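You operate a simulated robot arm through the tools that you are given. There is no shell and no other tool. Be economical: measure what you need, move in short steps, check, and stop when the job is done.

You run a simulated two-armed robot. Do the job below in one go: nothing can be reset, and whatever is moved stays where it is left.

## Task
Hold the white sensor, switch it on; shake the card tube standing in the blue pot.
Fine: hold the pot to stand the tube in, its top out; then stand the sensor on the bed; speed dial to 1; fence up, it stays up. Set down upright: white sensor.

It is judged by the outcome, as a careful person would: the job done as asked, and still so three seconds after it is handed in. It fails if anything else is knocked over, pushed out of place, dropped, spilled or broken.

## Robot
Two 7-joint arms with two-finger parallel grippers on one trunk, on a base that drives. Base frame: it is fixed to the floor where the robot stands at the start and does not move with it; the origin is under the middle of the robot, x ahead of it, y to its left, z up; the surface under the hand at the start is at about z = 800. Lengths are in mm, angles in degrees, forces in N, time in s.
The left shoulder is at the start at [70, 163, 1145], the right one opposite. With the tool pointing down near the work surface each hand reaches from about 380 to 880 mm from the robot's upright axis, wherever it stands, measured 20 degrees to its own side. Places, roughly: bed [600, 400, 800]; fence lever [300, 200, 700]; log button [900, -300, 900]; mark button [500, -200, 900]; orange toggle [900, -400, 1000]; save button [900, -400, 900]; speed dial [300, 300, 700]; white toggle [500, -200, 1000]; yellow toggle [900, -300, 1000]. Payload 3.43 kg a hand.
The tool frame of a hand sits at the grasp point between the pads (the TCP): z along the fingers, y along the line on which they close. The tips reach 34 mm beyond it. The gripper opens to 128 mm. The fingers are 24 mm wide and 12 mm thick; the gripper's body (48 by 130 mm) begins 96 mm behind the TCP.
Orientation is that of the tool frame in the base frame, as [roll, pitch, yaw] about the fixed x, y, z axes, in that order (R = Rz(yaw) Ry(pitch) Rx(roll)). With the fingers straight down and closing along the base's y, the tool's x points along the base's -x, its y along +y and its z along -z.

## Interface
- The arms move only by the tool step_arm. It takes "left_moves", "right_moves" or both (then of equal length, played together; a hand with none holds still); each is a list of rows, each a list of 6 numbers: the shift along the tool's x, y, z in mm, then the turn, a rotation vector about the tool's x, y, z in degrees. In form: [[x, y, z, rx, ry, rz], ...]. A call has 1 to 20 rows; each row is the pose to reach, as a shift and turn from the pose commanded when the call began, along the tool's axes at that moment. "left_jaw" and "right_jaw" are, for a hand that has rows, the closure in counts, from 0 (fully open) to 255 (shut), set as the call begins (left out, the last holds). A row lasts 0.2 s, in which the tool goes at most 50 mm and 8.6 degrees; a call with a longer step from one row to the next is refused whole, and so is a gripper value outside its range. Where a pose cannot be reached the arm comes as near as it can. A force on the tool above 40 N (or 10 N above the force at the start of the call, whichever is more), or a blocked arm, ends the call early, and 0.2 s more pass. The fingers move at their own pace (about 153 mm/s each) and stop on an object; they squeeze with about 21 N. The grip force told is the motor's: it shows also when the fingers shut on nothing. Time passes only in rows, and 0.2 s behind the last, so rows that repeat a pose let the fingers close. The reply holds the time, the measured pose of the TCP, the force on the tool along the base axes, the opening and the grip force, in the units named above and with some noise, with the torque about the TCP (base axes, N m) and any sound that the robot's microphone picked up.
- Cameras (640 x 400 px; columns grow to the right, rows downward): "scene" is now at [124.4, 27.9, 1355.2]; the picture's right is [0.37, -0.93, 0.00], its down [-0.69, -0.27, -0.67] and it looks along [0.62, 0.25, -0.74] (base axes); focal length 214 px, centre (320, 200). "left" rides on the left gripper at [76, 11, -160] in its tool frame; the picture's right is [-0.15, 0.99, 0.00], its down [-0.88, -0.13, -0.46] and it looks along [-0.45, -0.07, 0.89] (tool axes); focal length 234 px, centre (320, 200). "right" rides on the right gripper at [76, -11, -160] in its tool frame; the picture's right is [0.15, 0.99, 0.00], its down [-0.88, 0.13, -0.46] and it looks along [-0.45, 0.07, 0.89] (tool axes); focal length 234 px, centre (320, 200). There is no depth. A picture from a camera that has moved, and an enlarged one, comes with that camera's place and axes in the base frame and with its lens.
- grab_frame(camera): a new picture of that camera. No time passes.
- slide_trunk(by): slides the trunk up (or, below 0, down) by that many mm; the arms and the scene camera ride with it, the base frame stays. It gives what a move gives, with no picture.
- drive_base(legs): drives the robot by 1 to 6 legs, each [ahead, left, turn to the left] in mm, mm and degrees, along the robot's own axes; the way and the turn of a leg run together, so that a leg with both is an arc; at most 1500 mm and 180 degrees a leg. The arms and the cameras ride along, it lands a little off, and it stops where it bumps. It gives what a move gives.
- turn_head(pan, tilt): turns the head with the scene camera to pan (to the left, within 86 degrees either way) and tilt (down, from -29 to 69), counted from straight ahead of the robot. It gives what a move gives.
- close_up(camera, box): a new picture of the part [left, top, right, bottom] of that camera's present view, enlarged. No time passes.
- close_job(): hands the job in; it is judged then, once.

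Go step by step. Nothing tells you exact positions but the pictures and the camera data: compare them with the known pose of the tool, close in by small moves and look again before you grip or let go. The budget is 120 turns and 92 pictures, counting those below and the enlarged ones. Unless the task says otherwise, let go and move clear before handing in, and close with one line.

The tools are called after "Request:" by a JSON object that holds its "name" and its "arguments". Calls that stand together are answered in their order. step_arm: Moves the arms, as the interface text tells. Its arguments: {"type":"object","properties":{"left_moves":{"type":"array","items":{"type":"array","items":{"type":"number"}}},"left_jaw":{"type":"number"},"right_moves":{"type":"array","items":{"type":"array","items":{"type":"number"}}},"right_jaw":{"type":"number"}},"required":[]} The other tools are called the same way: slide_trunk (by) slides the trunk up or down; drive_base (legs) drives the base; turn_head (pan, tilt) turns the head that bears the scene camera; grab_frame (camera) takes a picture; close_up (camera, box) takes an enlarged picture of a part of a camera's view; close_job () hands the job in.

At the start:

```text
time_s: 0.0
left_eef_pos: [409.2, 409.9, 1144.9]
left_ee_rot: [-180.0, 0.1, -180.0]
left_wrist_force: [0.4, -0.4, 0.9]
left_torque: [-0.01, 0.02, 0.01]
left_finger_gap: 128.1
left_finger_force: 0.1
right_eef_pos: [584.8, -51.7, 1101.8]
right_ee_rot: [-180.0, 0.0, 179.9]
right_wrist_force: [0.5, -0.3, -0.1]
right_torque: [0.01, 0.0, -0.02]
right_finger_gap: 128.1
right_finger_force: 0.1
trunk travel left (down, up): [-625.0, 315.0]
robot x, y, heading: [1.8, 2.6, -0.2]
head pan, tilt: [21.5, 47.9]
```

scene: 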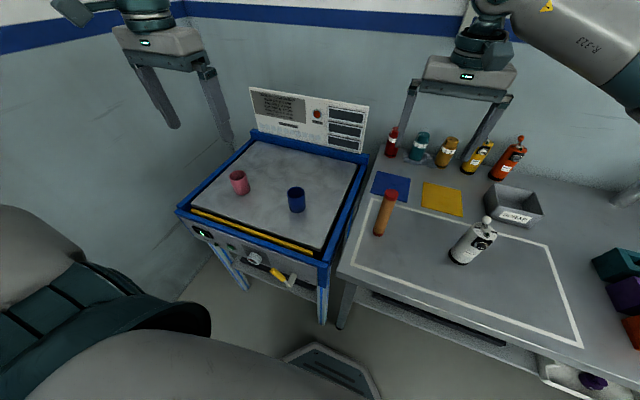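
right: 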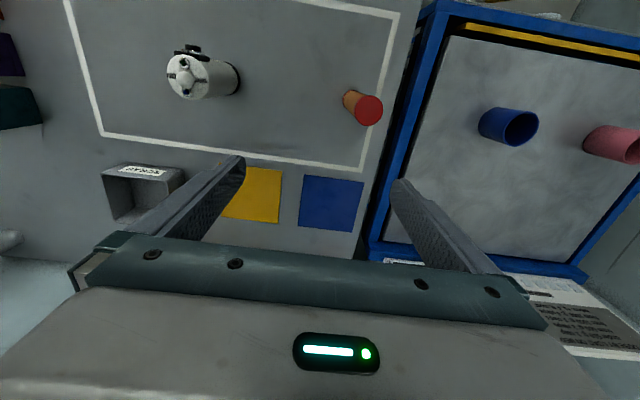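
left: 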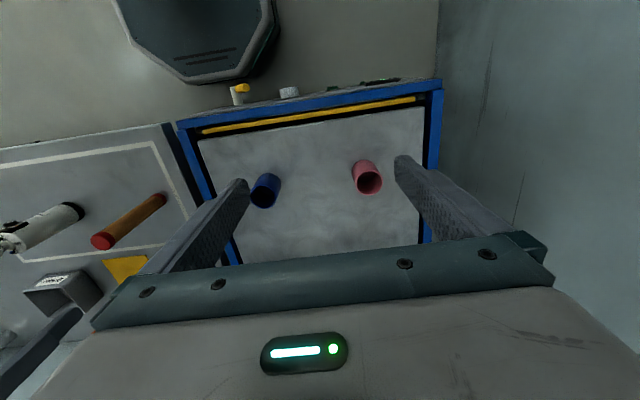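

I see a blue-framed shaker bed with a pink and a blue pot, a card tube with a red cap and a white sensor on the bench, and a panel of text behind the bed. I'll look closer at the labels and controls first.

Request:
{"name": "close_up", "arguments": {"camera": "scene", "box": [240, 80, 380, 168]}}

Request:
{"name": "close_up", "arguments": {"camera": "scene", "box": [180, 200, 340, 300]}}

Request:
{"name": "close_up", "arguments": {"camera": "scene", "box": [360, 170, 520, 270]}}

```text
4.55 times, centred on (310, 124) of scene
camera zoom: at [124.4, 27.9, 1355.2], right [0.37, -0.93, 0.0], down [-0.69, -0.27, -0.67], along [0.62, 0.25, -0.74], focal length 975 px, centre (366, 546)
```

zoom: 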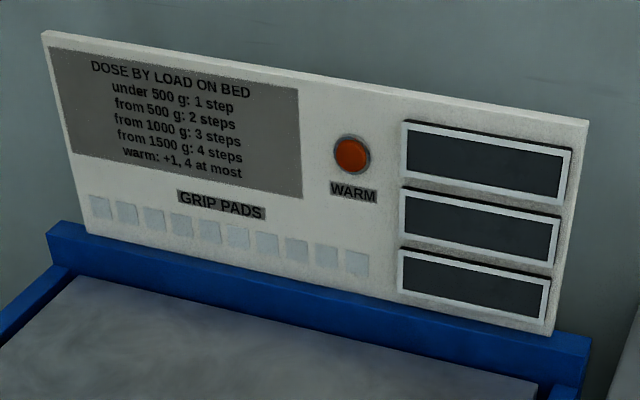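

```text
4.00 times, centred on (260, 250) of scene
camera zoom: at [124.4, 27.9, 1355.2], right [0.37, -0.93, 0.0], down [-0.69, -0.27, -0.67], along [0.62, 0.25, -0.74], focal length 858 px, centre (560, 0)
```

zoom: 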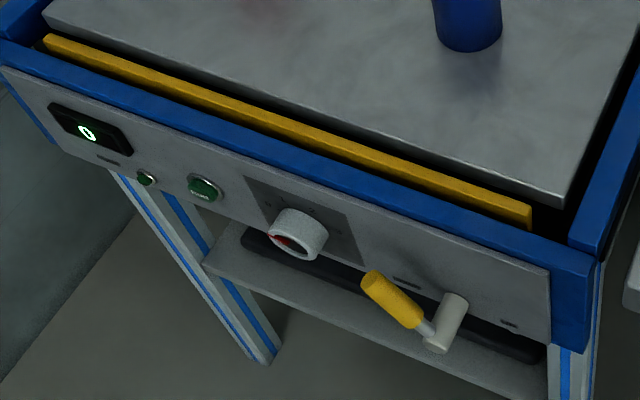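

```text
4.00 times, centred on (440, 220) of scene
camera zoom: at [124.4, 27.9, 1355.2], right [0.37, -0.93, 0.0], down [-0.69, -0.27, -0.67], along [0.62, 0.25, -0.74], focal length 858 px, centre (-160, 120)
```

zoom: 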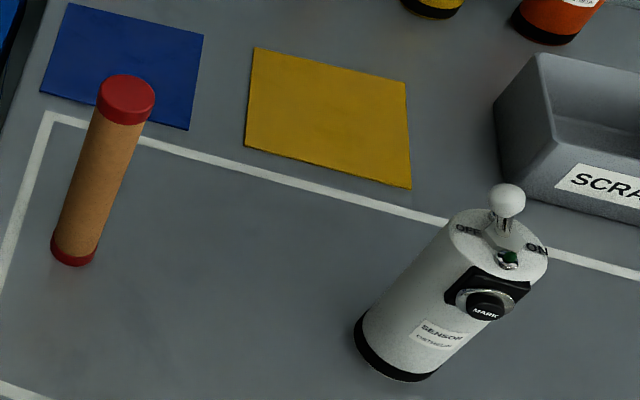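

The panel gives a dose rule by load, so I'll read the front controls and the sensor more closely.

Request:
{"name": "close_up", "arguments": {"camera": "scene", "box": [188, 220, 252, 260]}}

Request:
{"name": "close_up", "arguments": {"camera": "scene", "box": [236, 240, 316, 290]}}

Request:
{"name": "close_up", "arguments": {"camera": "scene", "box": [444, 205, 508, 270]}}

Request:
{"name": "close_up", "arguments": {"camera": "scene", "box": [360, 110, 560, 235]}}

```text
10.00 times, centred on (220, 240) of scene
camera zoom: at [124.4, 27.9, 1355.2], right [0.37, -0.93, 0.0], down [-0.69, -0.27, -0.67], along [0.62, 0.25, -0.74], focal length 2145 px, centre (1320, -200)
```

zoom: 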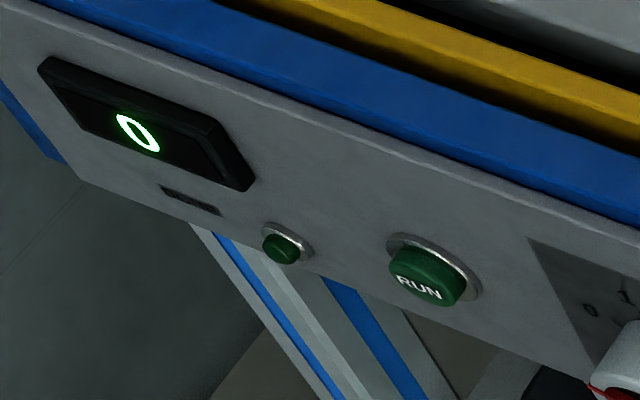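

```text
8.00 times, centred on (276, 265) of scene
camera zoom: at [124.4, 27.9, 1355.2], right [0.37, -0.93, 0.0], down [-0.69, -0.27, -0.67], along [0.62, 0.25, -0.74], focal length 1716 px, centre (672, -320)
```

zoom: 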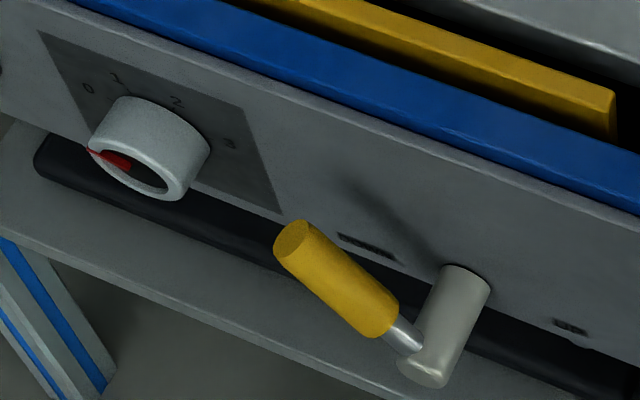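

```text
6.15 times, centred on (476, 238) of scene
camera zoom: at [124.4, 27.9, 1355.2], right [0.37, -0.93, 0.0], down [-0.69, -0.27, -0.67], along [0.62, 0.25, -0.74], focal length 1320 px, centre (-640, -31)
```

zoom: 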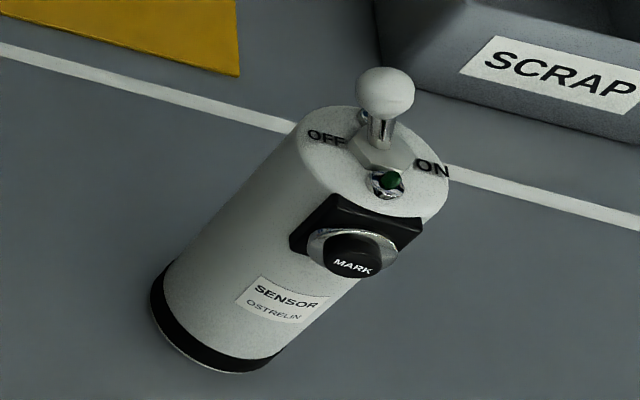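

```text
3.20 times, centred on (460, 172) of scene
camera zoom: at [124.4, 27.9, 1355.2], right [0.37, -0.93, 0.0], down [-0.69, -0.27, -0.67], along [0.62, 0.25, -0.74], focal length 686 px, centre (-128, 288)
```

zoom: 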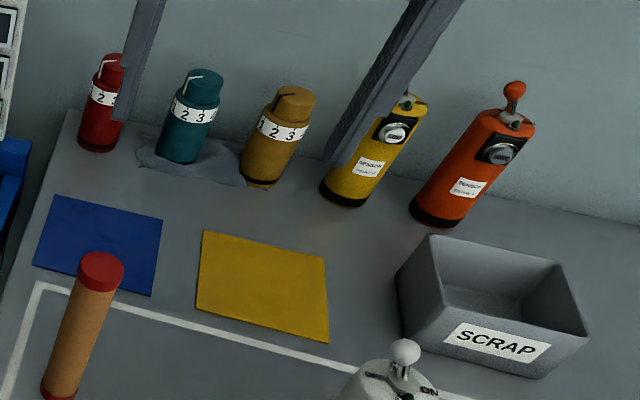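

I take the sensor at about [526,-229], the tube at [527,-6], the blue pot at [516,267], with the controls on the bed's front near x 330, z 700. I'll back up for room and look again with the head panned ahead.

Request:
{"name": "drive_base", "arguments": {"legs": [[-180, 0, 0]]}}

Request:
{"name": "turn_head", "arguments": {"pan": 0, "tilt": 40}}

Request:
{"name": "grab_frame", "arguments": {"camera": "scene"}}

Request:
{"name": "close_up", "arguments": {"camera": "right", "box": [140, 20, 300, 120]}}

```text
time_s: 1.5
left_eef_pos: [233.1, 409.7, 1145.6]
left_ee_rot: [180.0, 0.0, -179.8]
left_wrist_force: [-0.1, 0.5, 0.8]
left_torque: [0.01, 0.02, -0.01]
left_finger_gap: 128.1
left_finger_force: 0.1
right_eef_pos: [406.8, -51.1, 1101.5]
right_ee_rot: [180.0, 0.0, -179.9]
right_wrist_force: [0.3, -0.4, -0.8]
right_torque: [0.01, -0.03, -0.03]
right_finger_gap: 128.0
right_finger_force: 0.2
trunk travel left (down, up): [-625.0, 315.0]
robot x, y, heading: [-178.3, 0.2, 0.4]
head pan, tilt: [21.5, 47.9]
```

```text
time_s: 2.4
left_eef_pos: [232.5, 410.3, 1144.7]
left_ee_rot: [-180.0, -0.1, -179.9]
left_wrist_force: [0.4, 1.2, -0.4]
left_torque: [0.0, 0.02, -0.02]
left_finger_gap: 128.0
left_finger_force: 0.0
right_eef_pos: [407.5, -50.0, 1101.4]
right_ee_rot: [-179.9, 0.0, -179.9]
right_wrist_force: [0.0, -0.1, -0.2]
right_torque: [0.0, 0.05, 0.02]
right_finger_gap: 128.1
right_finger_force: 0.0
trunk travel left (down, up): [-625.0, 315.0]
robot x, y, heading: [-175.6, 0.3, 0.1]
head pan, tilt: [0.0, 40.0]
```

```text
81 pictures are left
camera scene: at [-40.4, -0.9, 1366.5], right [0.0, -1.0, 0.0], down [-0.64, 0.0, -0.77], along [0.77, 0.0, -0.64], focal length 214 px, centre (320, 200)
```

scene: 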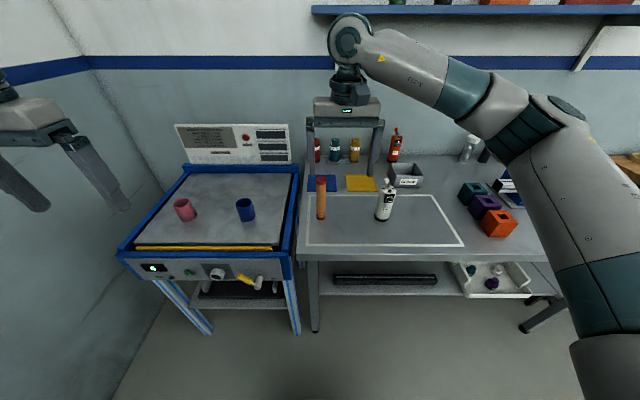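

```text
4.00 times, centred on (220, 70) of right
camera zoom: at [331.8, -61.5, 1261.9], right [-0.15, 0.99, 0.0], down [0.88, 0.13, 0.46], along [0.45, 0.07, -0.89], focal length 937 px, centre (720, 720)
```

zoom: 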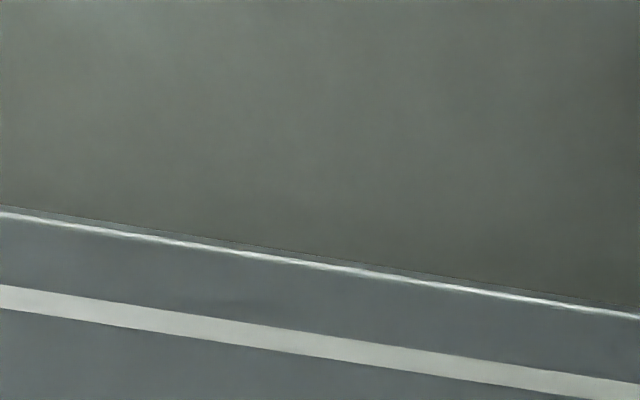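

The scene view now shows everything ahead. I'll enlarge the sensor and tube to triangulate them.

Request:
{"name": "close_up", "arguments": {"camera": "scene", "box": [300, 165, 412, 235]}}

Request:
{"name": "close_up", "arguments": {"camera": "scene", "box": [160, 180, 272, 250]}}

Request:
{"name": "close_up", "arguments": {"camera": "scene", "box": [130, 250, 290, 350]}}

```text
5.71 times, centred on (356, 200) of scene
camera zoom: at [-40.4, -0.9, 1366.5], right [0.0, -1.0, 0.0], down [-0.64, 0.0, -0.77], along [0.77, 0.0, -0.64], focal length 1226 px, centre (114, 200)
```

zoom: 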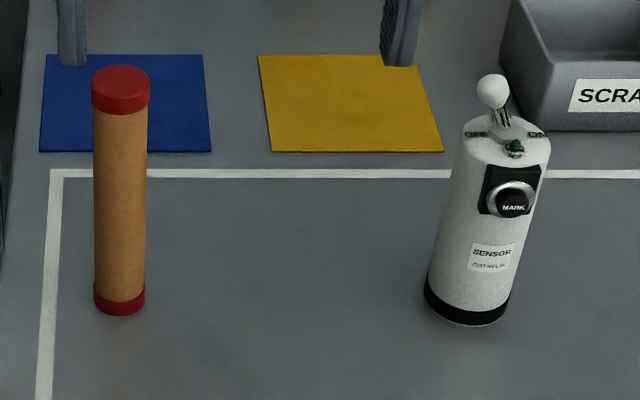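

```text
5.71 times, centred on (216, 215) of scene
camera zoom: at [-40.4, -0.9, 1366.5], right [0.0, -1.0, 0.0], down [-0.64, 0.0, -0.77], along [0.77, 0.0, -0.64], focal length 1226 px, centre (914, 114)
```

zoom: 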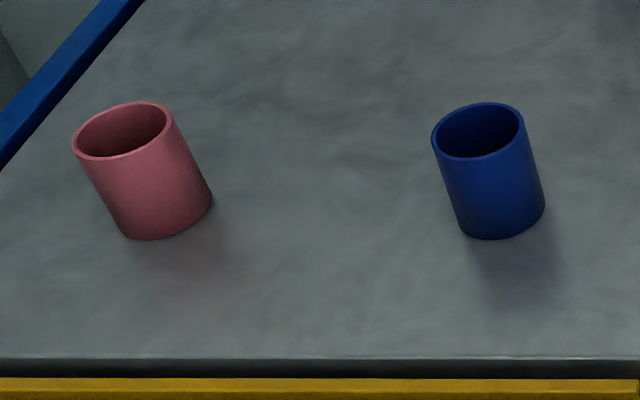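

```text
4.00 times, centred on (210, 300) of scene
camera zoom: at [-40.4, -0.9, 1366.5], right [0.0, -1.0, 0.0], down [-0.64, 0.0, -0.77], along [0.77, 0.0, -0.64], focal length 858 px, centre (760, -200)
```

zoom: 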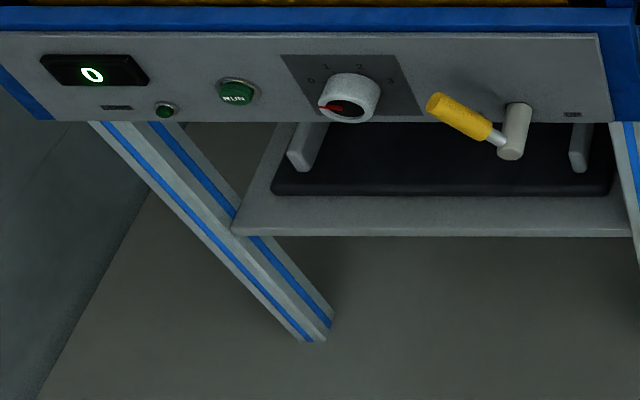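

Sensor stands at about [535,-233], body z 800–928, with its knob leaning to +y (OFF). I'll tilt the right hand 50° forward and bring it short of the sensor.

Request:
{"name": "step_arm", "arguments": {"right_moves": [[-6, -30.5, 0, 0, -8.33, 0], [-12, -61, 27, 0, -16.67, 0], [-18, -91.5, 60, 0, -25, 0], [-24, -122, 94, 0, -33.33, 0], [-30, -152.5, 128, 0, -41.67, 0], [-36, -183, 162, 0, -50, 0], [-36, -183, 162, 0, -50, 0]], "right_jaw": 0}}

Request:
{"name": "grab_frame", "arguments": {"camera": "scene"}}

Request:
{"name": "grab_frame", "arguments": {"camera": "right"}}

```text
time_s: 4.0
left_eef_pos: [231.8, 412.3, 1146.0]
left_ee_rot: [-179.9, 0.0, -179.8]
left_wrist_force: [0.1, -0.3, -0.4]
left_torque: [0.0, -0.04, 0.0]
left_finger_gap: 127.9
left_finger_force: 0.1
right_eef_pos: [445.5, -231.1, 941.1]
right_ee_rot: [179.9, 50.0, -179.9]
right_wrist_force: [0.4, 0.8, -0.6]
right_torque: [-0.06, 0.02, -0.03]
right_finger_gap: 127.8
right_finger_force: 0.0
trunk travel left (down, up): [-625.0, 315.0]
robot x, y, heading: [-174.8, -0.4, 0.0]
head pan, tilt: [0.0, 40.0]
```

```text
76 pictures are left
camera scene: at [-40.6, 0.3, 1366.5], right [0.0, -1.0, 0.0], down [-0.64, 0.0, -0.77], along [0.77, 0.0, -0.64], focal length 214 px, centre (320, 200)
```

scene: 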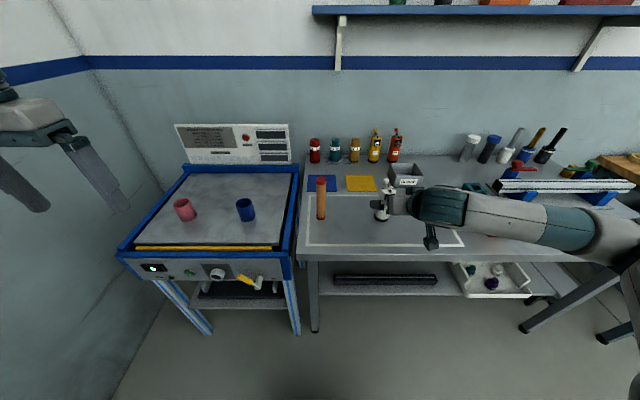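

```text
75 pictures are left
camera right: at [273.1, -241.5, 986.2], right [-0.1, 0.99, -0.11], down [0.22, 0.13, 0.97], along [0.97, 0.07, -0.23], focal length 234 px, centre (320, 200)
```

right: 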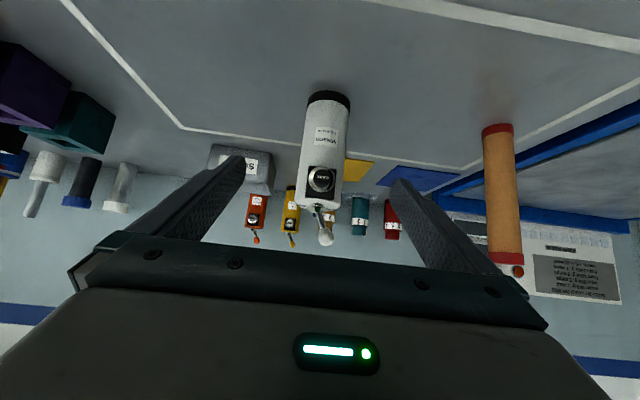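

The hand is in line with the sensor. I'll advance along the fingers, and then close.

Request:
{"name": "step_arm", "arguments": {"right_moves": [[0, 2, 30, 0, 0, 0], [0, 2, 60, 0, 0, 0], [0, 2, 90, 0, 0, 0], [0, 2, 119, 0, 0, 0], [0, 2, 119, 0, 0, 0]]}}

Request:
{"name": "grab_frame", "arguments": {"camera": "right"}}

Request:
{"name": "close_up", "arguments": {"camera": "scene", "box": [340, 165, 452, 235]}}

```text
time_s: 5.2
left_eef_pos: [231.8, 410.6, 1146.7]
left_ee_rot: [179.9, 0.0, -179.8]
left_wrist_force: [-0.4, -0.2, -0.8]
left_torque: [-0.02, 0.0, -0.02]
left_finger_gap: 128.1
left_finger_force: 0.1
right_eef_pos: [535.4, -232.5, 863.6]
right_ee_rot: [179.9, 50.0, -179.8]
right_wrist_force: [-0.2, 0.1, 0.1]
right_torque: [0.0, -0.03, 0.02]
right_finger_gap: 128.0
right_finger_force: 0.0
trunk travel left (down, up): [-625.0, 315.0]
robot x, y, heading: [-175.9, -0.5, 0.0]
head pan, tilt: [0.0, 40.0]
```

```text
74 pictures are left
camera right: at [364.7, -242.8, 907.7], right [-0.1, 0.99, -0.11], down [0.22, 0.13, 0.97], along [0.97, 0.07, -0.23], focal length 234 px, centre (320, 200)
```

right: 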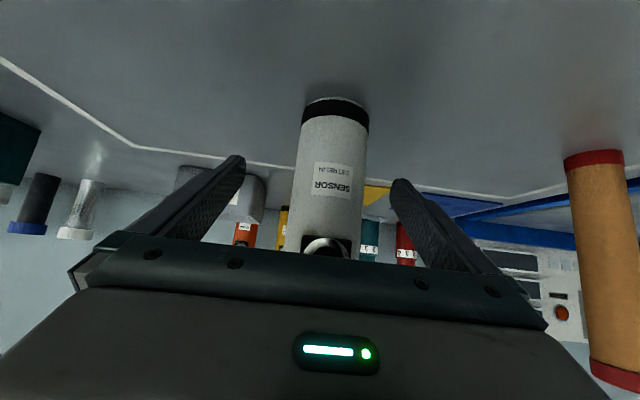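

```text
5.71 times, centred on (396, 200) of scene
camera zoom: at [-41.6, -1.1, 1366.6], right [0.0, -1.0, 0.0], down [-0.64, 0.0, -0.77], along [0.77, 0.0, -0.64], focal length 1226 px, centre (-114, 200)
```

zoom: 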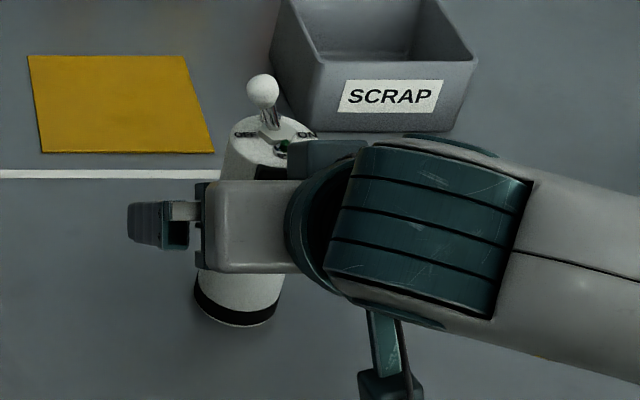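

The sensor sits a few mm to +y of centre, so I shift 6 mm and close.

Request:
{"name": "step_arm", "arguments": {"right_moves": [[0, 6, 0, 0, 0, 0]]}}

Request:
{"name": "step_arm", "arguments": {"right_moves": [[0, 0, 0, 0, 0, 0], [0, 0, 0, 0, 0, 0], [0, 0, 0, 0, 0, 0], [0, 0, 0, 0, 0, 0]], "right_jaw": 255}}

Request:
{"name": "grab_frame", "arguments": {"camera": "right"}}

```text
time_s: 5.5
left_eef_pos: [232.6, 410.4, 1144.9]
left_ee_rot: [179.9, 0.0, -179.9]
left_wrist_force: [0.3, 0.0, -0.4]
left_torque: [-0.01, 0.02, 0.0]
left_finger_gap: 128.0
left_finger_force: 0.0
right_eef_pos: [535.7, -225.6, 862.4]
right_ee_rot: [-179.9, 50.0, -179.9]
right_wrist_force: [0.4, -0.2, -0.9]
right_torque: [0.01, 0.01, 0.0]
right_finger_gap: 128.1
right_finger_force: 0.0
trunk travel left (down, up): [-625.0, 315.0]
robot x, y, heading: [-178.1, 1.9, 0.0]
head pan, tilt: [0.0, 40.0]
```

```text
time_s: 6.5
left_eef_pos: [232.9, 409.9, 1145.4]
left_ee_rot: [180.0, 0.0, -179.8]
left_wrist_force: [0.1, 0.3, 0.2]
left_torque: [0.01, 0.03, 0.04]
left_finger_gap: 127.9
left_finger_force: 0.1
right_eef_pos: [533.0, -225.2, 863.9]
right_ee_rot: [179.9, 50.1, -179.9]
right_wrist_force: [0.8, -0.4, 0.4]
right_torque: [-0.06, -0.02, 0.01]
right_finger_gap: 51.5
right_finger_force: 21.2
trunk travel left (down, up): [-625.0, 315.0]
robot x, y, heading: [-175.8, 0.0, 0.2]
head pan, tilt: [0.0, 40.0]
```

```text
72 pictures are left
camera right: at [364.1, -236.7, 908.3], right [-0.1, 0.99, -0.11], down [0.22, 0.13, 0.97], along [0.97, 0.07, -0.23], focal length 234 px, centre (320, 200)
```

right: 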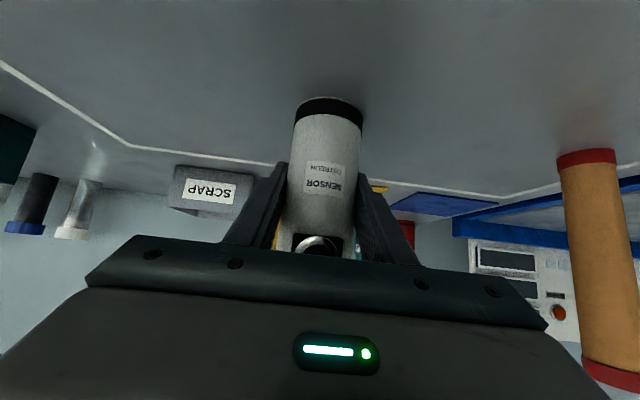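

The sensor is gripped. I'll lift it 60 mm and bring it nearer the middle for the left hand.

Request:
{"name": "step_arm", "arguments": {"right_moves": [[-23, 0, -19.3, 0, 0, 0], [-46, 0, -38.6, 0, 0, 0], [-33, 21, -54, 0, 0, 0], [-20, 42, -69, 0, 0, 0], [-7, 63, -85, 0, 0, 0], [6, 84, -100, 0, 0, 0], [18.3, 105, -115.2, 0, 0, 0], [18.3, 105, -115.2, 0, 0, 0]]}}

Request:
{"name": "grab_frame", "arguments": {"camera": "scene"}}

```text
time_s: 8.3
left_eef_pos: [231.2, 409.6, 1144.6]
left_ee_rot: [-179.9, 0.0, -179.7]
left_wrist_force: [0.3, -0.3, 0.9]
left_torque: [0.05, 0.0, -0.03]
left_finger_gap: 127.9
left_finger_force: 0.1
right_eef_pos: [434.4, -122.1, 926.7]
right_ee_rot: [180.0, 50.0, -180.0]
right_wrist_force: [0.0, 0.5, -1.3]
right_torque: [-0.01, 0.0, 0.03]
right_finger_gap: 51.5
right_finger_force: 21.1
trunk travel left (down, up): [-625.0, 315.0]
robot x, y, heading: [-177.7, -0.6, 0.0]
head pan, tilt: [0.0, 40.0]
```

```text
71 pictures are left
camera scene: at [-40.7, -1.6, 1366.5], right [0.0, -1.0, 0.0], down [-0.64, 0.0, -0.77], along [0.77, 0.0, -0.64], focal length 214 px, centre (320, 200)
```

scene: 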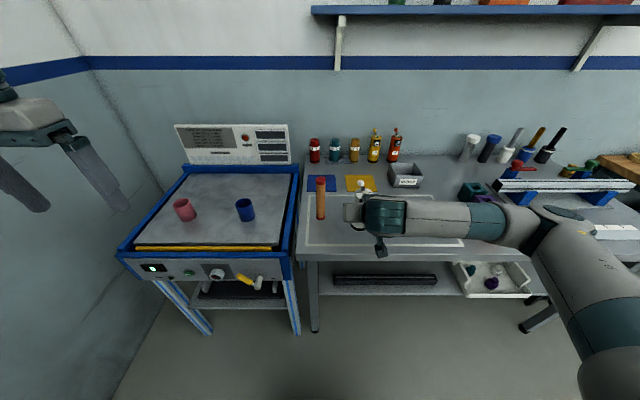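

The sensor is held in the air. I'll locate the knob.

Request:
{"name": "close_up", "arguments": {"camera": "scene", "box": [328, 170, 392, 210]}}

```text
10.00 times, centred on (360, 190) of scene
camera zoom: at [-40.7, -1.6, 1366.5], right [0.0, -1.0, 0.0], down [-0.64, 0.0, -0.77], along [0.77, 0.0, -0.64], focal length 2145 px, centre (-80, 300)
```

zoom: 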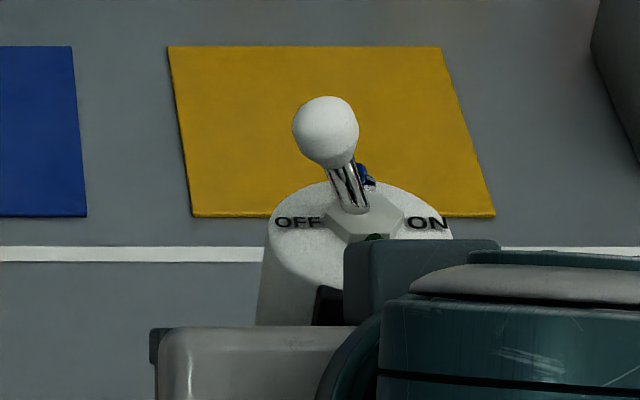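

The knob is near [436,-112,1027], leaning to OFF (+y); it must be pushed to -y. I'll bring the closed left fingers beside it.

Request:
{"name": "step_arm", "arguments": {"left_moves": [[-19, -41, 0, 0, 0, 0], [-37, -82, 0, 0, 0, 0], [-56, -123, 0, 0, 0, 0], [-75, -164, 0, 0, 0, 0], [-93, -205, 0, 0, 0, 0], [-112, -246, 0, 0, 0, 0], [-131, -287, 0, 0, 0, 0], [-150, -328, 10, 0, 0, 0], [-168, -369, 20, 0, 0, 0], [-187, -410, 35, 0, 0, 0], [-205, -450, 45, 0, 0, 0], [-205, -450, 45, 0, 0, 0]], "left_jaw": 255}}

Request:
{"name": "close_up", "arguments": {"camera": "scene", "box": [300, 140, 412, 210]}}

Request:
{"name": "grab_frame", "arguments": {"camera": "left"}}

```text
time_s: 10.9
left_eef_pos: [351.8, 132.5, 1097.1]
left_ee_rot: [-180.0, 0.0, -179.8]
left_wrist_force: [0.6, -0.8, 0.7]
left_torque: [0.0, -0.02, 0.01]
left_finger_gap: 0.0
left_finger_force: 21.3
left hand out of reach, approached as far as the arm can: row 7, 8, 9, 10, 11, 12
right_eef_pos: [435.6, -121.5, 926.8]
right_ee_rot: [179.9, 49.9, -179.9]
right_wrist_force: [0.1, 0.5, -1.4]
right_torque: [-0.01, 0.04, 0.01]
right_finger_gap: 51.0
right_finger_force: 20.8
trunk travel left (down, up): [-625.0, 315.0]
robot x, y, heading: [-179.5, 1.1, 0.2]
head pan, tilt: [0.0, 40.0]
```

```text
5.71 times, centred on (356, 175) of scene
camera zoom: at [-40.5, -1.1, 1366.5], right [0.0, -1.0, 0.0], down [-0.64, 0.0, -0.77], along [0.77, 0.0, -0.64], focal length 1226 px, centre (114, 343)
```

zoom: 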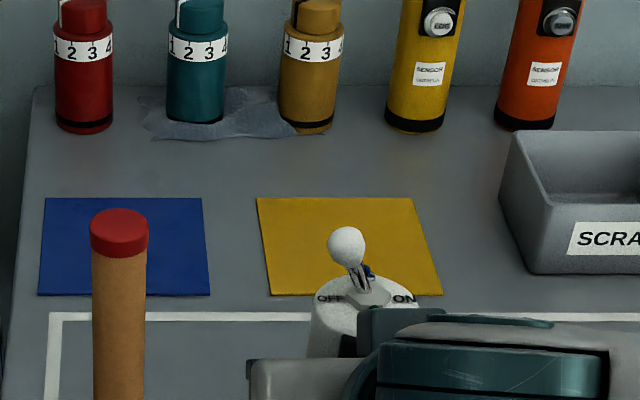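

```text
68 pictures are left
camera left: at [275.9, 143.6, 1257.7], right [0.14, 0.99, 0.0], down [0.88, -0.13, 0.46], along [0.45, -0.07, -0.89], focal length 234 px, centre (320, 200)
```

left: 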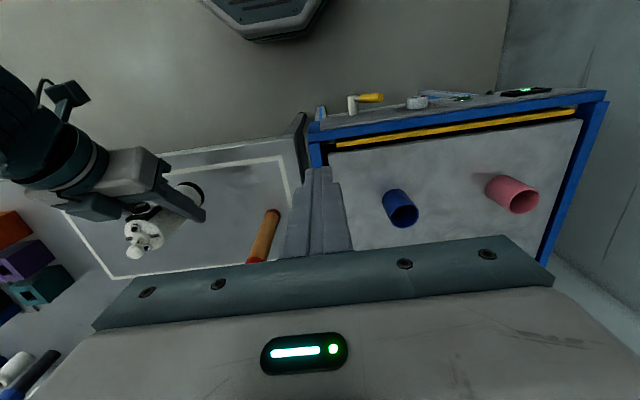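

The left arm ran out of joint range crossing over with that wrist attitude. I'll turn the hand inward while moving to find a workable attitude.

Request:
{"name": "step_arm", "arguments": {"left_moves": [[0, 0, 0, 0, 0, 8], [0, 0, 0, 0, 0, 16], [0, 0, 0, 0, 0, 24], [0, 0, 0, 0, 0, 32], [0, 0, 0, 0, 0, 40], [0, 0, 0, 0, 0, 40]]}}

```text
time_s: 12.3
left_eef_pos: [350.1, 139.1, 1101.3]
left_ee_rot: [180.0, -0.1, 140.1]
left_wrist_force: [-0.2, 0.2, 0.0]
left_torque: [0.02, -0.03, 0.02]
left_finger_gap: 0.0
left_finger_force: 21.2
right_eef_pos: [434.6, -122.8, 926.2]
right_ee_rot: [179.9, 50.0, -179.9]
right_wrist_force: [0.9, 0.1, -0.9]
right_torque: [0.0, -0.06, -0.04]
right_finger_gap: 51.4
right_finger_force: 20.7
trunk travel left (down, up): [-625.0, 315.0]
robot x, y, heading: [-178.5, 2.2, 0.3]
head pan, tilt: [0.0, 40.0]
```

Turning was fine. Now shift toward the sensor with this attitude.

Request:
{"name": "step_arm", "arguments": {"left_moves": [[-36, -16, 0, 0, 0, 0], [-72, -33, 0, 0, 0, 0], [-108, -49, 0, 0, 0, 0], [-145, -65, 0, 0, 0, 0], [-181, -82, 0, 0, 0, 0], [-181, -82, 0, 0, 0, 0]]}}

```text
time_s: 13.8
left_eef_pos: [350.5, 133.5, 1104.2]
left_ee_rot: [180.0, 0.0, 140.2]
left_wrist_force: [-0.4, -0.7, 0.9]
left_torque: [-0.01, -0.01, 0.02]
left_finger_gap: 0.0
left_finger_force: 21.0
left hand out of reach, approached as far as the arm can: row 1, 2, 3, 4, 5, 6
right_eef_pos: [435.0, -122.5, 926.4]
right_ee_rot: [180.0, 50.1, -179.9]
right_wrist_force: [0.8, -0.5, -1.3]
right_torque: [-0.04, -0.01, 0.02]
right_finger_gap: 51.7
right_finger_force: 20.6
trunk travel left (down, up): [-625.0, 315.0]
robot x, y, heading: [-177.4, 0.8, 0.1]
head pan, tilt: [0.0, 40.0]
```

It seems limited laterally at this distance. I'll try reaching farther forward first.

Request:
{"name": "step_arm", "arguments": {"left_moves": [[-31, 26, 0, 0, 0, 0], [-61, 51, 0, 0, 0, 0], [-92, 77, 0, 0, 0, 0], [-130, 109, 0, 0, 0, 0], [-130, 109, 0, 0, 0, 0]]}}

Request:
{"name": "grab_frame", "arguments": {"camera": "scene"}}

```text
time_s: 14.9
left_eef_pos: [458.4, 194.0, 1098.6]
left_ee_rot: [-179.9, 0.1, 140.2]
left_wrist_force: [-0.7, 0.4, -0.4]
left_torque: [0.02, -0.03, -0.02]
left_finger_gap: 0.0
left_finger_force: 21.2
left hand out of reach, approached as far as the arm can: row 1, 2, 3, 4, 5
right_eef_pos: [434.3, -123.0, 926.3]
right_ee_rot: [179.9, 50.0, 180.0]
right_wrist_force: [0.0, -1.7, -0.5]
right_torque: [0.0, 0.0, 0.0]
right_finger_gap: 51.1
right_finger_force: 20.9
trunk travel left (down, up): [-625.0, 315.0]
robot x, y, heading: [-173.5, 0.4, 0.1]
head pan, tilt: [0.0, 40.0]
```

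```text
67 pictures are left
camera scene: at [-41.5, -2.1, 1366.6], right [0.0, -1.0, 0.0], down [-0.64, 0.0, -0.77], along [0.77, 0.0, -0.64], focal length 214 px, centre (320, 200)
```

scene: 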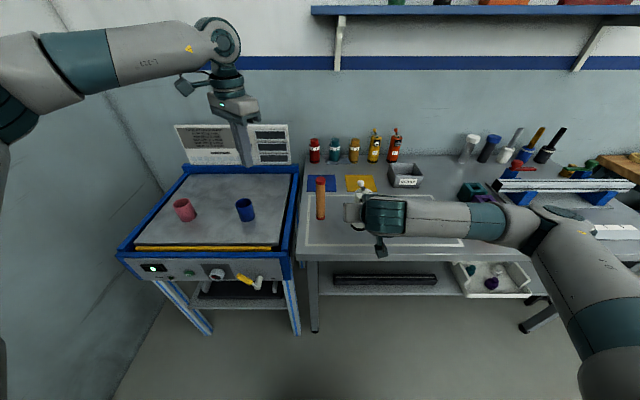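

The elbow seems to be in an awkward branch. I'll turn the hand back square and try crossing at this greater distance.

Request:
{"name": "step_arm", "arguments": {"left_moves": [[0, 0, 0, 0, 0, -8], [0, 0, 0, 0, 0, -16], [0, 0, 0, 0, 0, -24], [0, 0, 0, 0, 0, -32], [0, 0, 0, 0, 0, -40], [0, 0, 0, 0, 0, -40]]}}

Request:
{"name": "step_arm", "arguments": {"left_moves": [[0, -30, 0, 0, 0, 0], [0, -60, 0, 0, 0, 0], [0, -90, 0, 0, 0, 0], [0, -120, 0, 0, 0, 0], [0, -150, 0, 0, 0, 0], [0, -150, 0, 0, 0, 0]]}}

```text
time_s: 16.4
left_eef_pos: [457.7, 195.0, 1094.4]
left_ee_rot: [180.0, 0.0, -179.6]
left_wrist_force: [-0.6, 0.7, -0.2]
left_torque: [-0.01, -0.01, -0.01]
left_finger_gap: 0.0
left_finger_force: 21.4
right_eef_pos: [435.8, -122.2, 926.7]
right_ee_rot: [179.9, 50.1, -179.8]
right_wrist_force: [0.0, 0.4, -2.4]
right_torque: [-0.01, -0.03, -0.01]
right_finger_gap: 51.3
right_finger_force: 21.6
trunk travel left (down, up): [-625.0, 315.0]
robot x, y, heading: [-178.6, -2.3, 0.1]
head pan, tilt: [0.0, 40.0]
```

```text
time_s: 17.8
left_eef_pos: [416.6, 161.1, 1083.6]
left_ee_rot: [180.0, -0.1, -179.8]
left_wrist_force: [0.4, -0.6, 1.2]
left_torque: [0.03, 0.02, -0.03]
left_finger_gap: 0.0
left_finger_force: 21.0
left hand out of reach, approached as far as the arm can: row 1, 2, 3, 4, 5, 6
right_eef_pos: [434.8, -122.9, 926.3]
right_ee_rot: [179.9, 50.0, -179.9]
right_wrist_force: [0.5, 1.0, -1.1]
right_torque: [0.03, 0.0, 0.02]
right_finger_gap: 51.5
right_finger_force: 20.9
trunk travel left (down, up): [-625.0, 315.0]
robot x, y, heading: [-173.9, -1.2, 0.1]
head pan, tilt: [0.0, 40.0]
```

I'll try a lower hand height, where reach should be better.

Request:
{"name": "step_arm", "arguments": {"left_moves": [[20, 0, 40, 0, 0, 0], [20, 0, 80, 0, 0, 0], [20, -30, 80, 0, 0, 0], [20, -60, 80, 0, 0, 0], [20, -90, 80, 0, 0, 0], [20, -120, 80, 0, 0, 0], [20, -120, 80, 0, 0, 0]]}}

```text
time_s: 19.4
left_eef_pos: [362.5, 137.0, 1009.6]
left_ee_rot: [-179.9, 0.0, -179.8]
left_wrist_force: [0.4, -0.1, -0.1]
left_torque: [0.0, 0.0, 0.01]
left_finger_gap: 0.0
left_finger_force: 21.5
left hand out of reach, approached as far as the arm can: row 3, 4, 5, 6, 7
right_eef_pos: [435.4, -122.7, 926.3]
right_ee_rot: [180.0, 50.0, -179.9]
right_wrist_force: [-0.1, 0.0, -1.3]
right_torque: [0.0, 0.0, -0.02]
right_finger_gap: 51.3
right_finger_force: 21.5
trunk travel left (down, up): [-625.0, 315.0]
robot x, y, heading: [-175.8, -1.7, -0.1]
head pan, tilt: [0.0, 40.0]
```

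The better idea is to point the left fingers sideways (toward -y, 30° down) so the wrist stays on its own side and the tips push the knob straight across. I'll turn the hand that way.

Request:
{"name": "step_arm", "arguments": {"left_moves": [[0, 15, -10, 8.57, 0, 0], [0, 30, -20, 17.14, 0, 0], [0, 45, -30, 25.7, 0, 0], [0, 60, -40, 34.3, 0, 0], [0, 70, -50, 42.86, 0, 0], [0, 80, -60, 51.4, 0, 0], [0, 80, -60, 60, 0, 0], [0, 80, -60, 60, 0, 0]]}}

Request:
{"name": "grab_frame", "arguments": {"camera": "scene"}}

```text
time_s: 21.1
left_eef_pos: [362.0, 214.7, 1076.4]
left_ee_rot: [-119.8, 0.0, -179.8]
left_wrist_force: [0.2, -0.1, -0.9]
left_torque: [0.05, 0.0, 0.02]
left_finger_gap: 0.0
left_finger_force: 21.3
right_eef_pos: [435.9, -123.2, 925.5]
right_ee_rot: [179.9, 50.0, 180.0]
right_wrist_force: [0.8, 0.3, -1.6]
right_torque: [0.03, 0.01, 0.0]
right_finger_gap: 51.3
right_finger_force: 21.0
trunk travel left (down, up): [-625.0, 315.0]
robot x, y, heading: [-180.3, 4.3, 0.1]
head pan, tilt: [0.0, 40.0]
```

```text
66 pictures are left
camera scene: at [-41.0, -1.7, 1366.6], right [0.0, -1.0, 0.0], down [-0.64, 0.0, -0.77], along [0.77, 0.0, -0.64], focal length 214 px, centre (320, 200)
```

scene: 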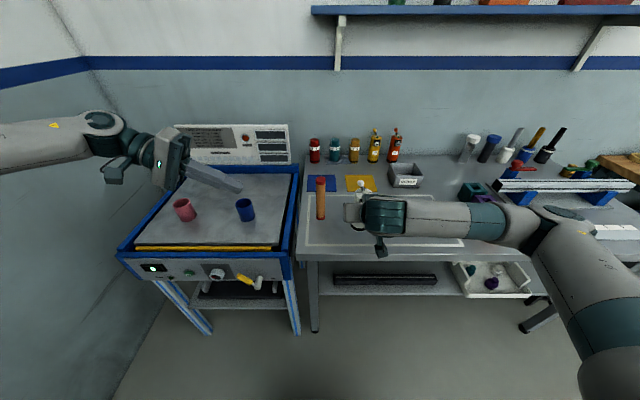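

That attitude works. Now bring the tips to just +y of the knob.

Request:
{"name": "step_arm", "arguments": {"left_moves": [[-12, -16, 38, 0, 0, 0], [-25, -32, 76, 0, 0, 0], [-37, -48, 114, 0, 0, 0], [-49, -64, 153, 0, 0, 0], [-62, -80, 191, 0, 0, 0], [-74, -95, 229, 0, 0, 0], [-74, -95, 229, 0, 0, 0]]}}

Request:
{"name": "close_up", "arguments": {"camera": "scene", "box": [300, 155, 412, 225]}}

Request:
{"name": "grab_frame", "arguments": {"camera": "left"}}

```text
time_s: 22.8
left_eef_pos: [426.0, -14.9, 1050.0]
left_ee_rot: [-120.1, 0.0, -179.6]
left_wrist_force: [-0.1, -0.1, -0.8]
left_torque: [0.02, -0.01, -0.03]
left_finger_gap: 0.3
left_finger_force: 20.2
left hand out of reach, approached as far as the arm can: row 6, 7
right_eef_pos: [435.0, -122.6, 926.0]
right_ee_rot: [179.9, 50.0, -179.9]
right_wrist_force: [0.5, -0.8, -1.6]
right_torque: [-0.01, 0.03, 0.0]
right_finger_gap: 51.3
right_finger_force: 21.5
trunk travel left (down, up): [-625.0, 315.0]
robot x, y, heading: [-175.8, -2.0, 0.0]
head pan, tilt: [0.0, 40.0]
```

```text
5.71 times, centred on (356, 190) of scene
camera zoom: at [-40.8, -1.0, 1366.5], right [0.0, -1.0, 0.0], down [-0.64, 0.0, -0.77], along [0.77, 0.0, -0.64], focal length 1226 px, centre (114, 257)
```

zoom: 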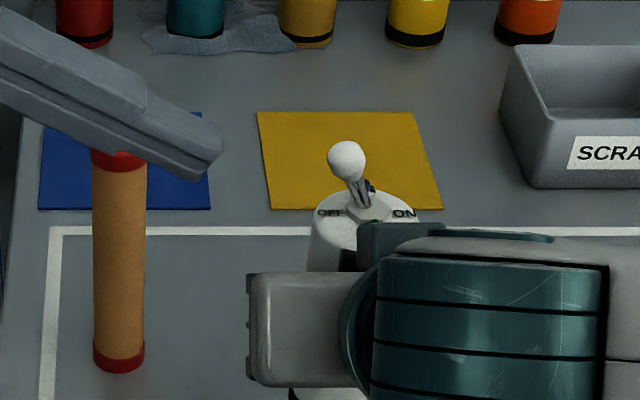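

```text
64 pictures are left
camera left: at [348.4, 128.4, 1120.7], right [0.14, 0.49, -0.86], down [0.88, 0.33, 0.34], along [0.45, -0.8, -0.39], focal length 234 px, centre (320, 200)
```

left: 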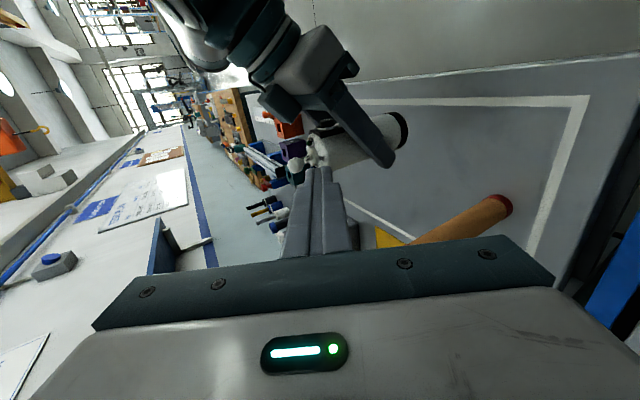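

The left tip is at about [426,-44,1033] near its limit, so I'll bring the sensor to it instead: the right hand moves +y, so that the knob meets the tip.

Request:
{"name": "step_arm", "arguments": {"right_moves": [[2.7, 12, -9.5, 0, 0, 0], [2.7, 24, -9.5, 0, 0, 0], [2.7, 36, -9.5, 0, 0, 0], [2.7, 36, -9.5, 0, 0, 0]]}}

Request:
{"name": "close_up", "arguments": {"camera": "scene", "box": [300, 155, 412, 225]}}

Request:
{"name": "close_up", "arguments": {"camera": "left", "box": [240, 90, 400, 190]}}

```text
time_s: 23.8
left_eef_pos: [425.4, -14.4, 1050.9]
left_ee_rot: [-120.0, 0.0, -179.8]
left_wrist_force: [0.8, 1.1, 0.2]
left_torque: [0.05, -0.01, 0.04]
left_finger_gap: 0.1
left_finger_force: 21.0
right_eef_pos: [426.4, -86.2, 927.8]
right_ee_rot: [-180.0, 50.0, -179.9]
right_wrist_force: [0.9, 0.4, -1.9]
right_torque: [-0.01, 0.01, -0.01]
right_finger_gap: 51.2
right_finger_force: 20.5
trunk travel left (down, up): [-625.0, 315.0]
robot x, y, heading: [-179.2, -3.2, 0.2]
head pan, tilt: [0.0, 40.0]
```

```text
5.71 times, centred on (356, 190) of scene
camera zoom: at [-40.8, -1.5, 1366.5], right [0.0, -1.0, 0.0], down [-0.64, 0.0, -0.77], along [0.77, 0.0, -0.64], focal length 1226 px, centre (114, 257)
```

zoom: 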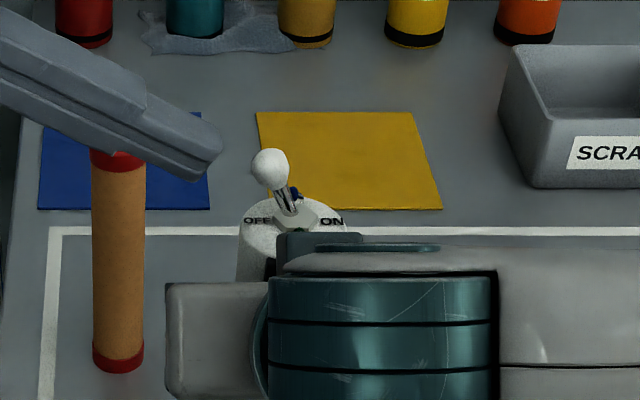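

```text
4.00 times, centred on (320, 140) of left
camera zoom: at [348.4, 128.2, 1120.7], right [0.14, 0.5, -0.86], down [0.88, 0.33, 0.34], along [0.45, -0.8, -0.39], focal length 937 px, centre (320, 440)
```

zoom: 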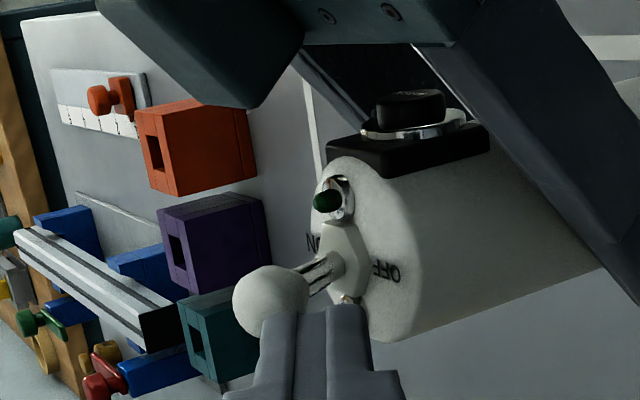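

Knob and tip are aligned within a few mm. I'll move the sensor +y slowly to throw the knob over.

Request:
{"name": "step_arm", "arguments": {"right_moves": [[-2.6, 10, 3, 0, 0, 0], [-2.6, 18, 3, 0, 0, 0], [-2.6, 24, 3, 0, 0, 0], [-2.6, 30, 3, 0, 0, 0], [-2.6, 36, 3, 0, 0, 0], [-2.6, 42, 3, 0, 0, 0], [-2.6, 48, 3, 0, 0, 0], [-2.6, 54, 3, 0, 0, 0]]}}

Request:
{"name": "close_up", "arguments": {"camera": "scene", "box": [300, 155, 412, 225]}}

Request:
{"name": "close_up", "arguments": {"camera": "left", "box": [240, 90, 400, 190]}}

```text
time_s: 25.6
left_eef_pos: [425.9, -14.3, 1051.2]
left_ee_rot: [-120.0, 0.0, -179.6]
left_wrist_force: [-0.8, 11.1, 2.3]
left_torque: [0.12, 0.11, -0.03]
left_finger_gap: 0.0
left_finger_force: 21.3
right_eef_pos: [428.4, -31.2, 927.0]
right_ee_rot: [-180.0, 50.1, 179.9]
right_wrist_force: [1.7, -11.6, -3.1]
right_torque: [1.22, 0.07, 0.03]
right_finger_gap: 53.0
right_finger_force: 20.8
trunk travel left (down, up): [-625.0, 315.0]
robot x, y, heading: [-175.2, -1.7, 0.2]
head pan, tilt: [0.0, 40.0]
```

```text
5.71 times, centred on (356, 190) of scene
camera zoom: at [-40.7, -0.8, 1366.5], right [0.0, -1.0, 0.0], down [-0.64, 0.0, -0.77], along [0.77, 0.0, -0.64], focal length 1226 px, centre (114, 257)
```

zoom: 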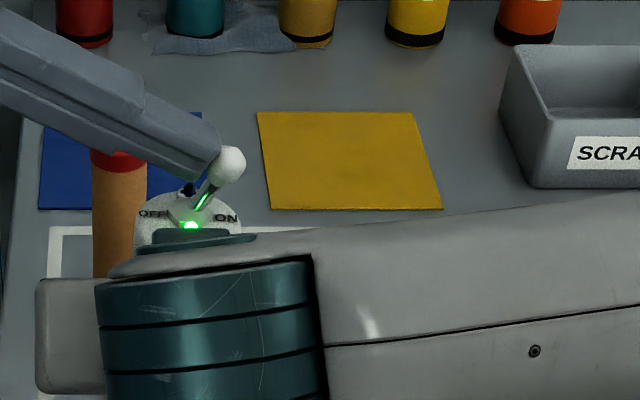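

```text
4.00 times, centred on (320, 140) of left
camera zoom: at [348.6, 129.3, 1120.7], right [0.14, 0.49, -0.86], down [0.88, 0.33, 0.34], along [0.45, -0.8, -0.39], focal length 937 px, centre (320, 440)
```

zoom: 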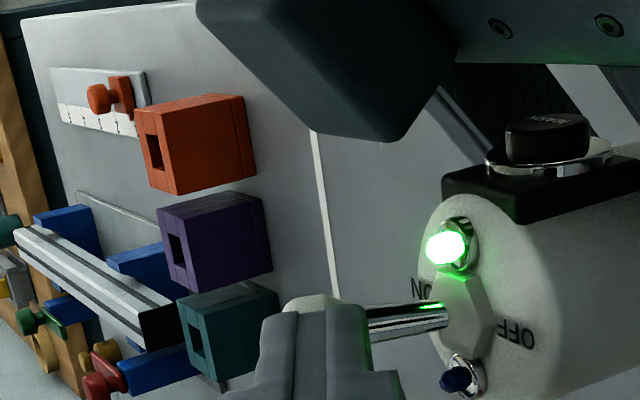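

The sensor's lamp is lit: it is on. I'll back the sensor away, carry it to above its bench spot, and withdraw the left hand.

Request:
{"name": "step_arm", "arguments": {"right_moves": [[0, -40, 0, 0, 0, 0], [0, -78, 0, 0, 0, 0], [-17, -107, 20, 0, 0, 0], [-34, -136, 40, 0, 0, 0], [-51, -165, 60, 0, 0, 0], [-67.5, -194, 80.4, 0, 0, 0], [-67.5, -194, 80.4, 0, 0, 0]], "left_moves": [[0, 0, 0, 0, 0, 0], [0, 0, -30, 0, 0, 0], [0, 0, -70, 0, 0, 0], [0, 0, -110, 0, 0, 0], [0, 0, -150, 0, 0, 0], [0, 0, -190, 0, 0, 0], [0, 0, -190, 0, 0, 0]]}}

Request:
{"name": "grab_frame", "arguments": {"camera": "right"}}

Request:
{"name": "close_up", "arguments": {"camera": "scene", "box": [320, 155, 432, 225]}}

```text
time_s: 27.1
left_eef_pos: [424.1, 150.1, 1147.0]
left_ee_rot: [-120.0, -0.2, -179.8]
left_wrist_force: [0.3, 0.8, -0.2]
left_torque: [-0.03, 0.03, -0.02]
left_finger_gap: 0.0
left_finger_force: 20.9
right_eef_pos: [534.8, -224.4, 928.3]
right_ee_rot: [180.0, 49.9, -180.0]
right_wrist_force: [-0.8, -1.1, -0.9]
right_torque: [0.0, -0.02, -0.02]
right_finger_gap: 51.7
right_finger_force: 21.0
trunk travel left (down, up): [-625.0, 315.0]
robot x, y, heading: [-178.8, -1.6, -0.1]
head pan, tilt: [0.0, 40.0]
```

```text
59 pictures are left
camera right: at [363.6, -235.3, 972.4], right [-0.1, 0.99, -0.11], down [0.22, 0.13, 0.97], along [0.97, 0.07, -0.23], focal length 234 px, centre (320, 200)
```

right: 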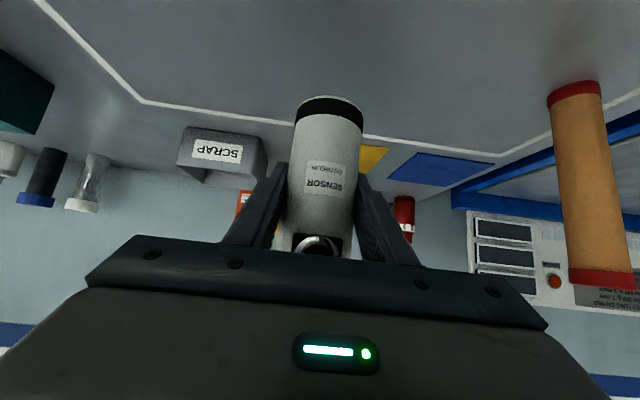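

```text
5.71 times, centred on (376, 190) of scene
camera zoom: at [-40.2, -1.1, 1366.4], right [0.0, -1.0, 0.0], down [-0.64, 0.0, -0.77], along [0.77, 0.0, -0.64], focal length 1226 px, centre (0, 257)
```

zoom: 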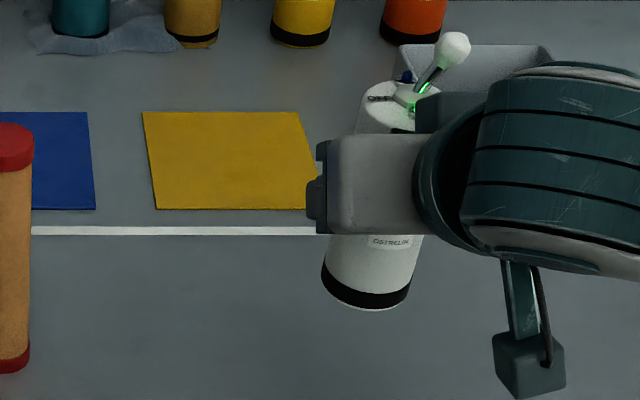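

The sensor sits upright in the hand as before. Setting it down on the bench and checking contact before release.

Request:
{"name": "step_arm", "arguments": {"right_moves": [[19, 0, 16, 0, 0, 0], [38, 0, 32, 0, 0, 0], [43, 0, 36, 0, 0, 0], [48, 0, 40.3, 0, 0, 0], [48, 0, 40.3, 0, 0, 0]]}}

Request:
{"name": "grab_frame", "arguments": {"camera": "right"}}

```text
time_s: 28.4
left_eef_pos: [423.6, 152.6, 1147.8]
left_ee_rot: [-120.1, 0.1, -179.8]
left_wrist_force: [-0.1, 0.3, 0.3]
left_torque: [-0.01, 0.0, 0.01]
left_finger_gap: 0.2
left_finger_force: 20.7
right_eef_pos: [535.2, -225.2, 864.7]
right_ee_rot: [-180.0, 50.0, -180.0]
right_wrist_force: [-0.1, 0.3, -1.2]
right_torque: [0.01, -0.02, -0.03]
right_finger_gap: 51.3
right_finger_force: 20.9
trunk travel left (down, up): [-625.0, 315.0]
robot x, y, heading: [-177.6, -1.5, 0.1]
head pan, tilt: [0.0, 40.0]
```

```text
57 pictures are left
camera right: at [363.3, -235.5, 908.9], right [-0.1, 0.99, -0.11], down [0.22, 0.13, 0.97], along [0.97, 0.07, -0.23], focal length 234 px, centre (320, 200)
```

right: 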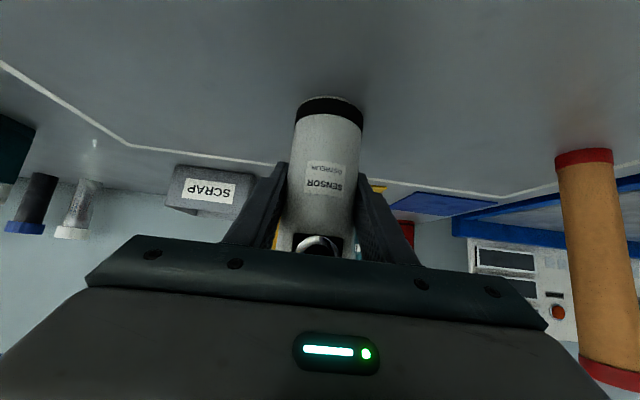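

No contact force yet, so I'll lower 2.5 mm more.

Request:
{"name": "step_arm", "arguments": {"right_moves": [[0.8, 0, 0.65, 0, 0, 0], [1.6, 0, 1.3, 0, 0, 0], [1.9, 0, 1.6, 0, 0, 0], [1.9, 0, 1.6, 0, 0, 0]]}}

```text
time_s: 29.4
left_eef_pos: [423.3, 150.6, 1147.2]
left_ee_rot: [-120.0, 0.1, -179.8]
left_wrist_force: [0.1, -0.7, -0.2]
left_torque: [0.01, -0.02, 0.02]
left_finger_gap: 0.1
left_finger_force: 21.3
right_eef_pos: [534.8, -224.3, 863.2]
right_ee_rot: [179.9, 50.1, -179.9]
right_wrist_force: [0.1, 0.2, 4.4]
right_torque: [0.05, -0.19, 0.02]
right_finger_gap: 51.4
right_finger_force: 21.7
trunk travel left (down, up): [-625.0, 315.0]
robot x, y, heading: [-177.6, -3.9, 0.1]
head pan, tilt: [0.0, 40.0]
```

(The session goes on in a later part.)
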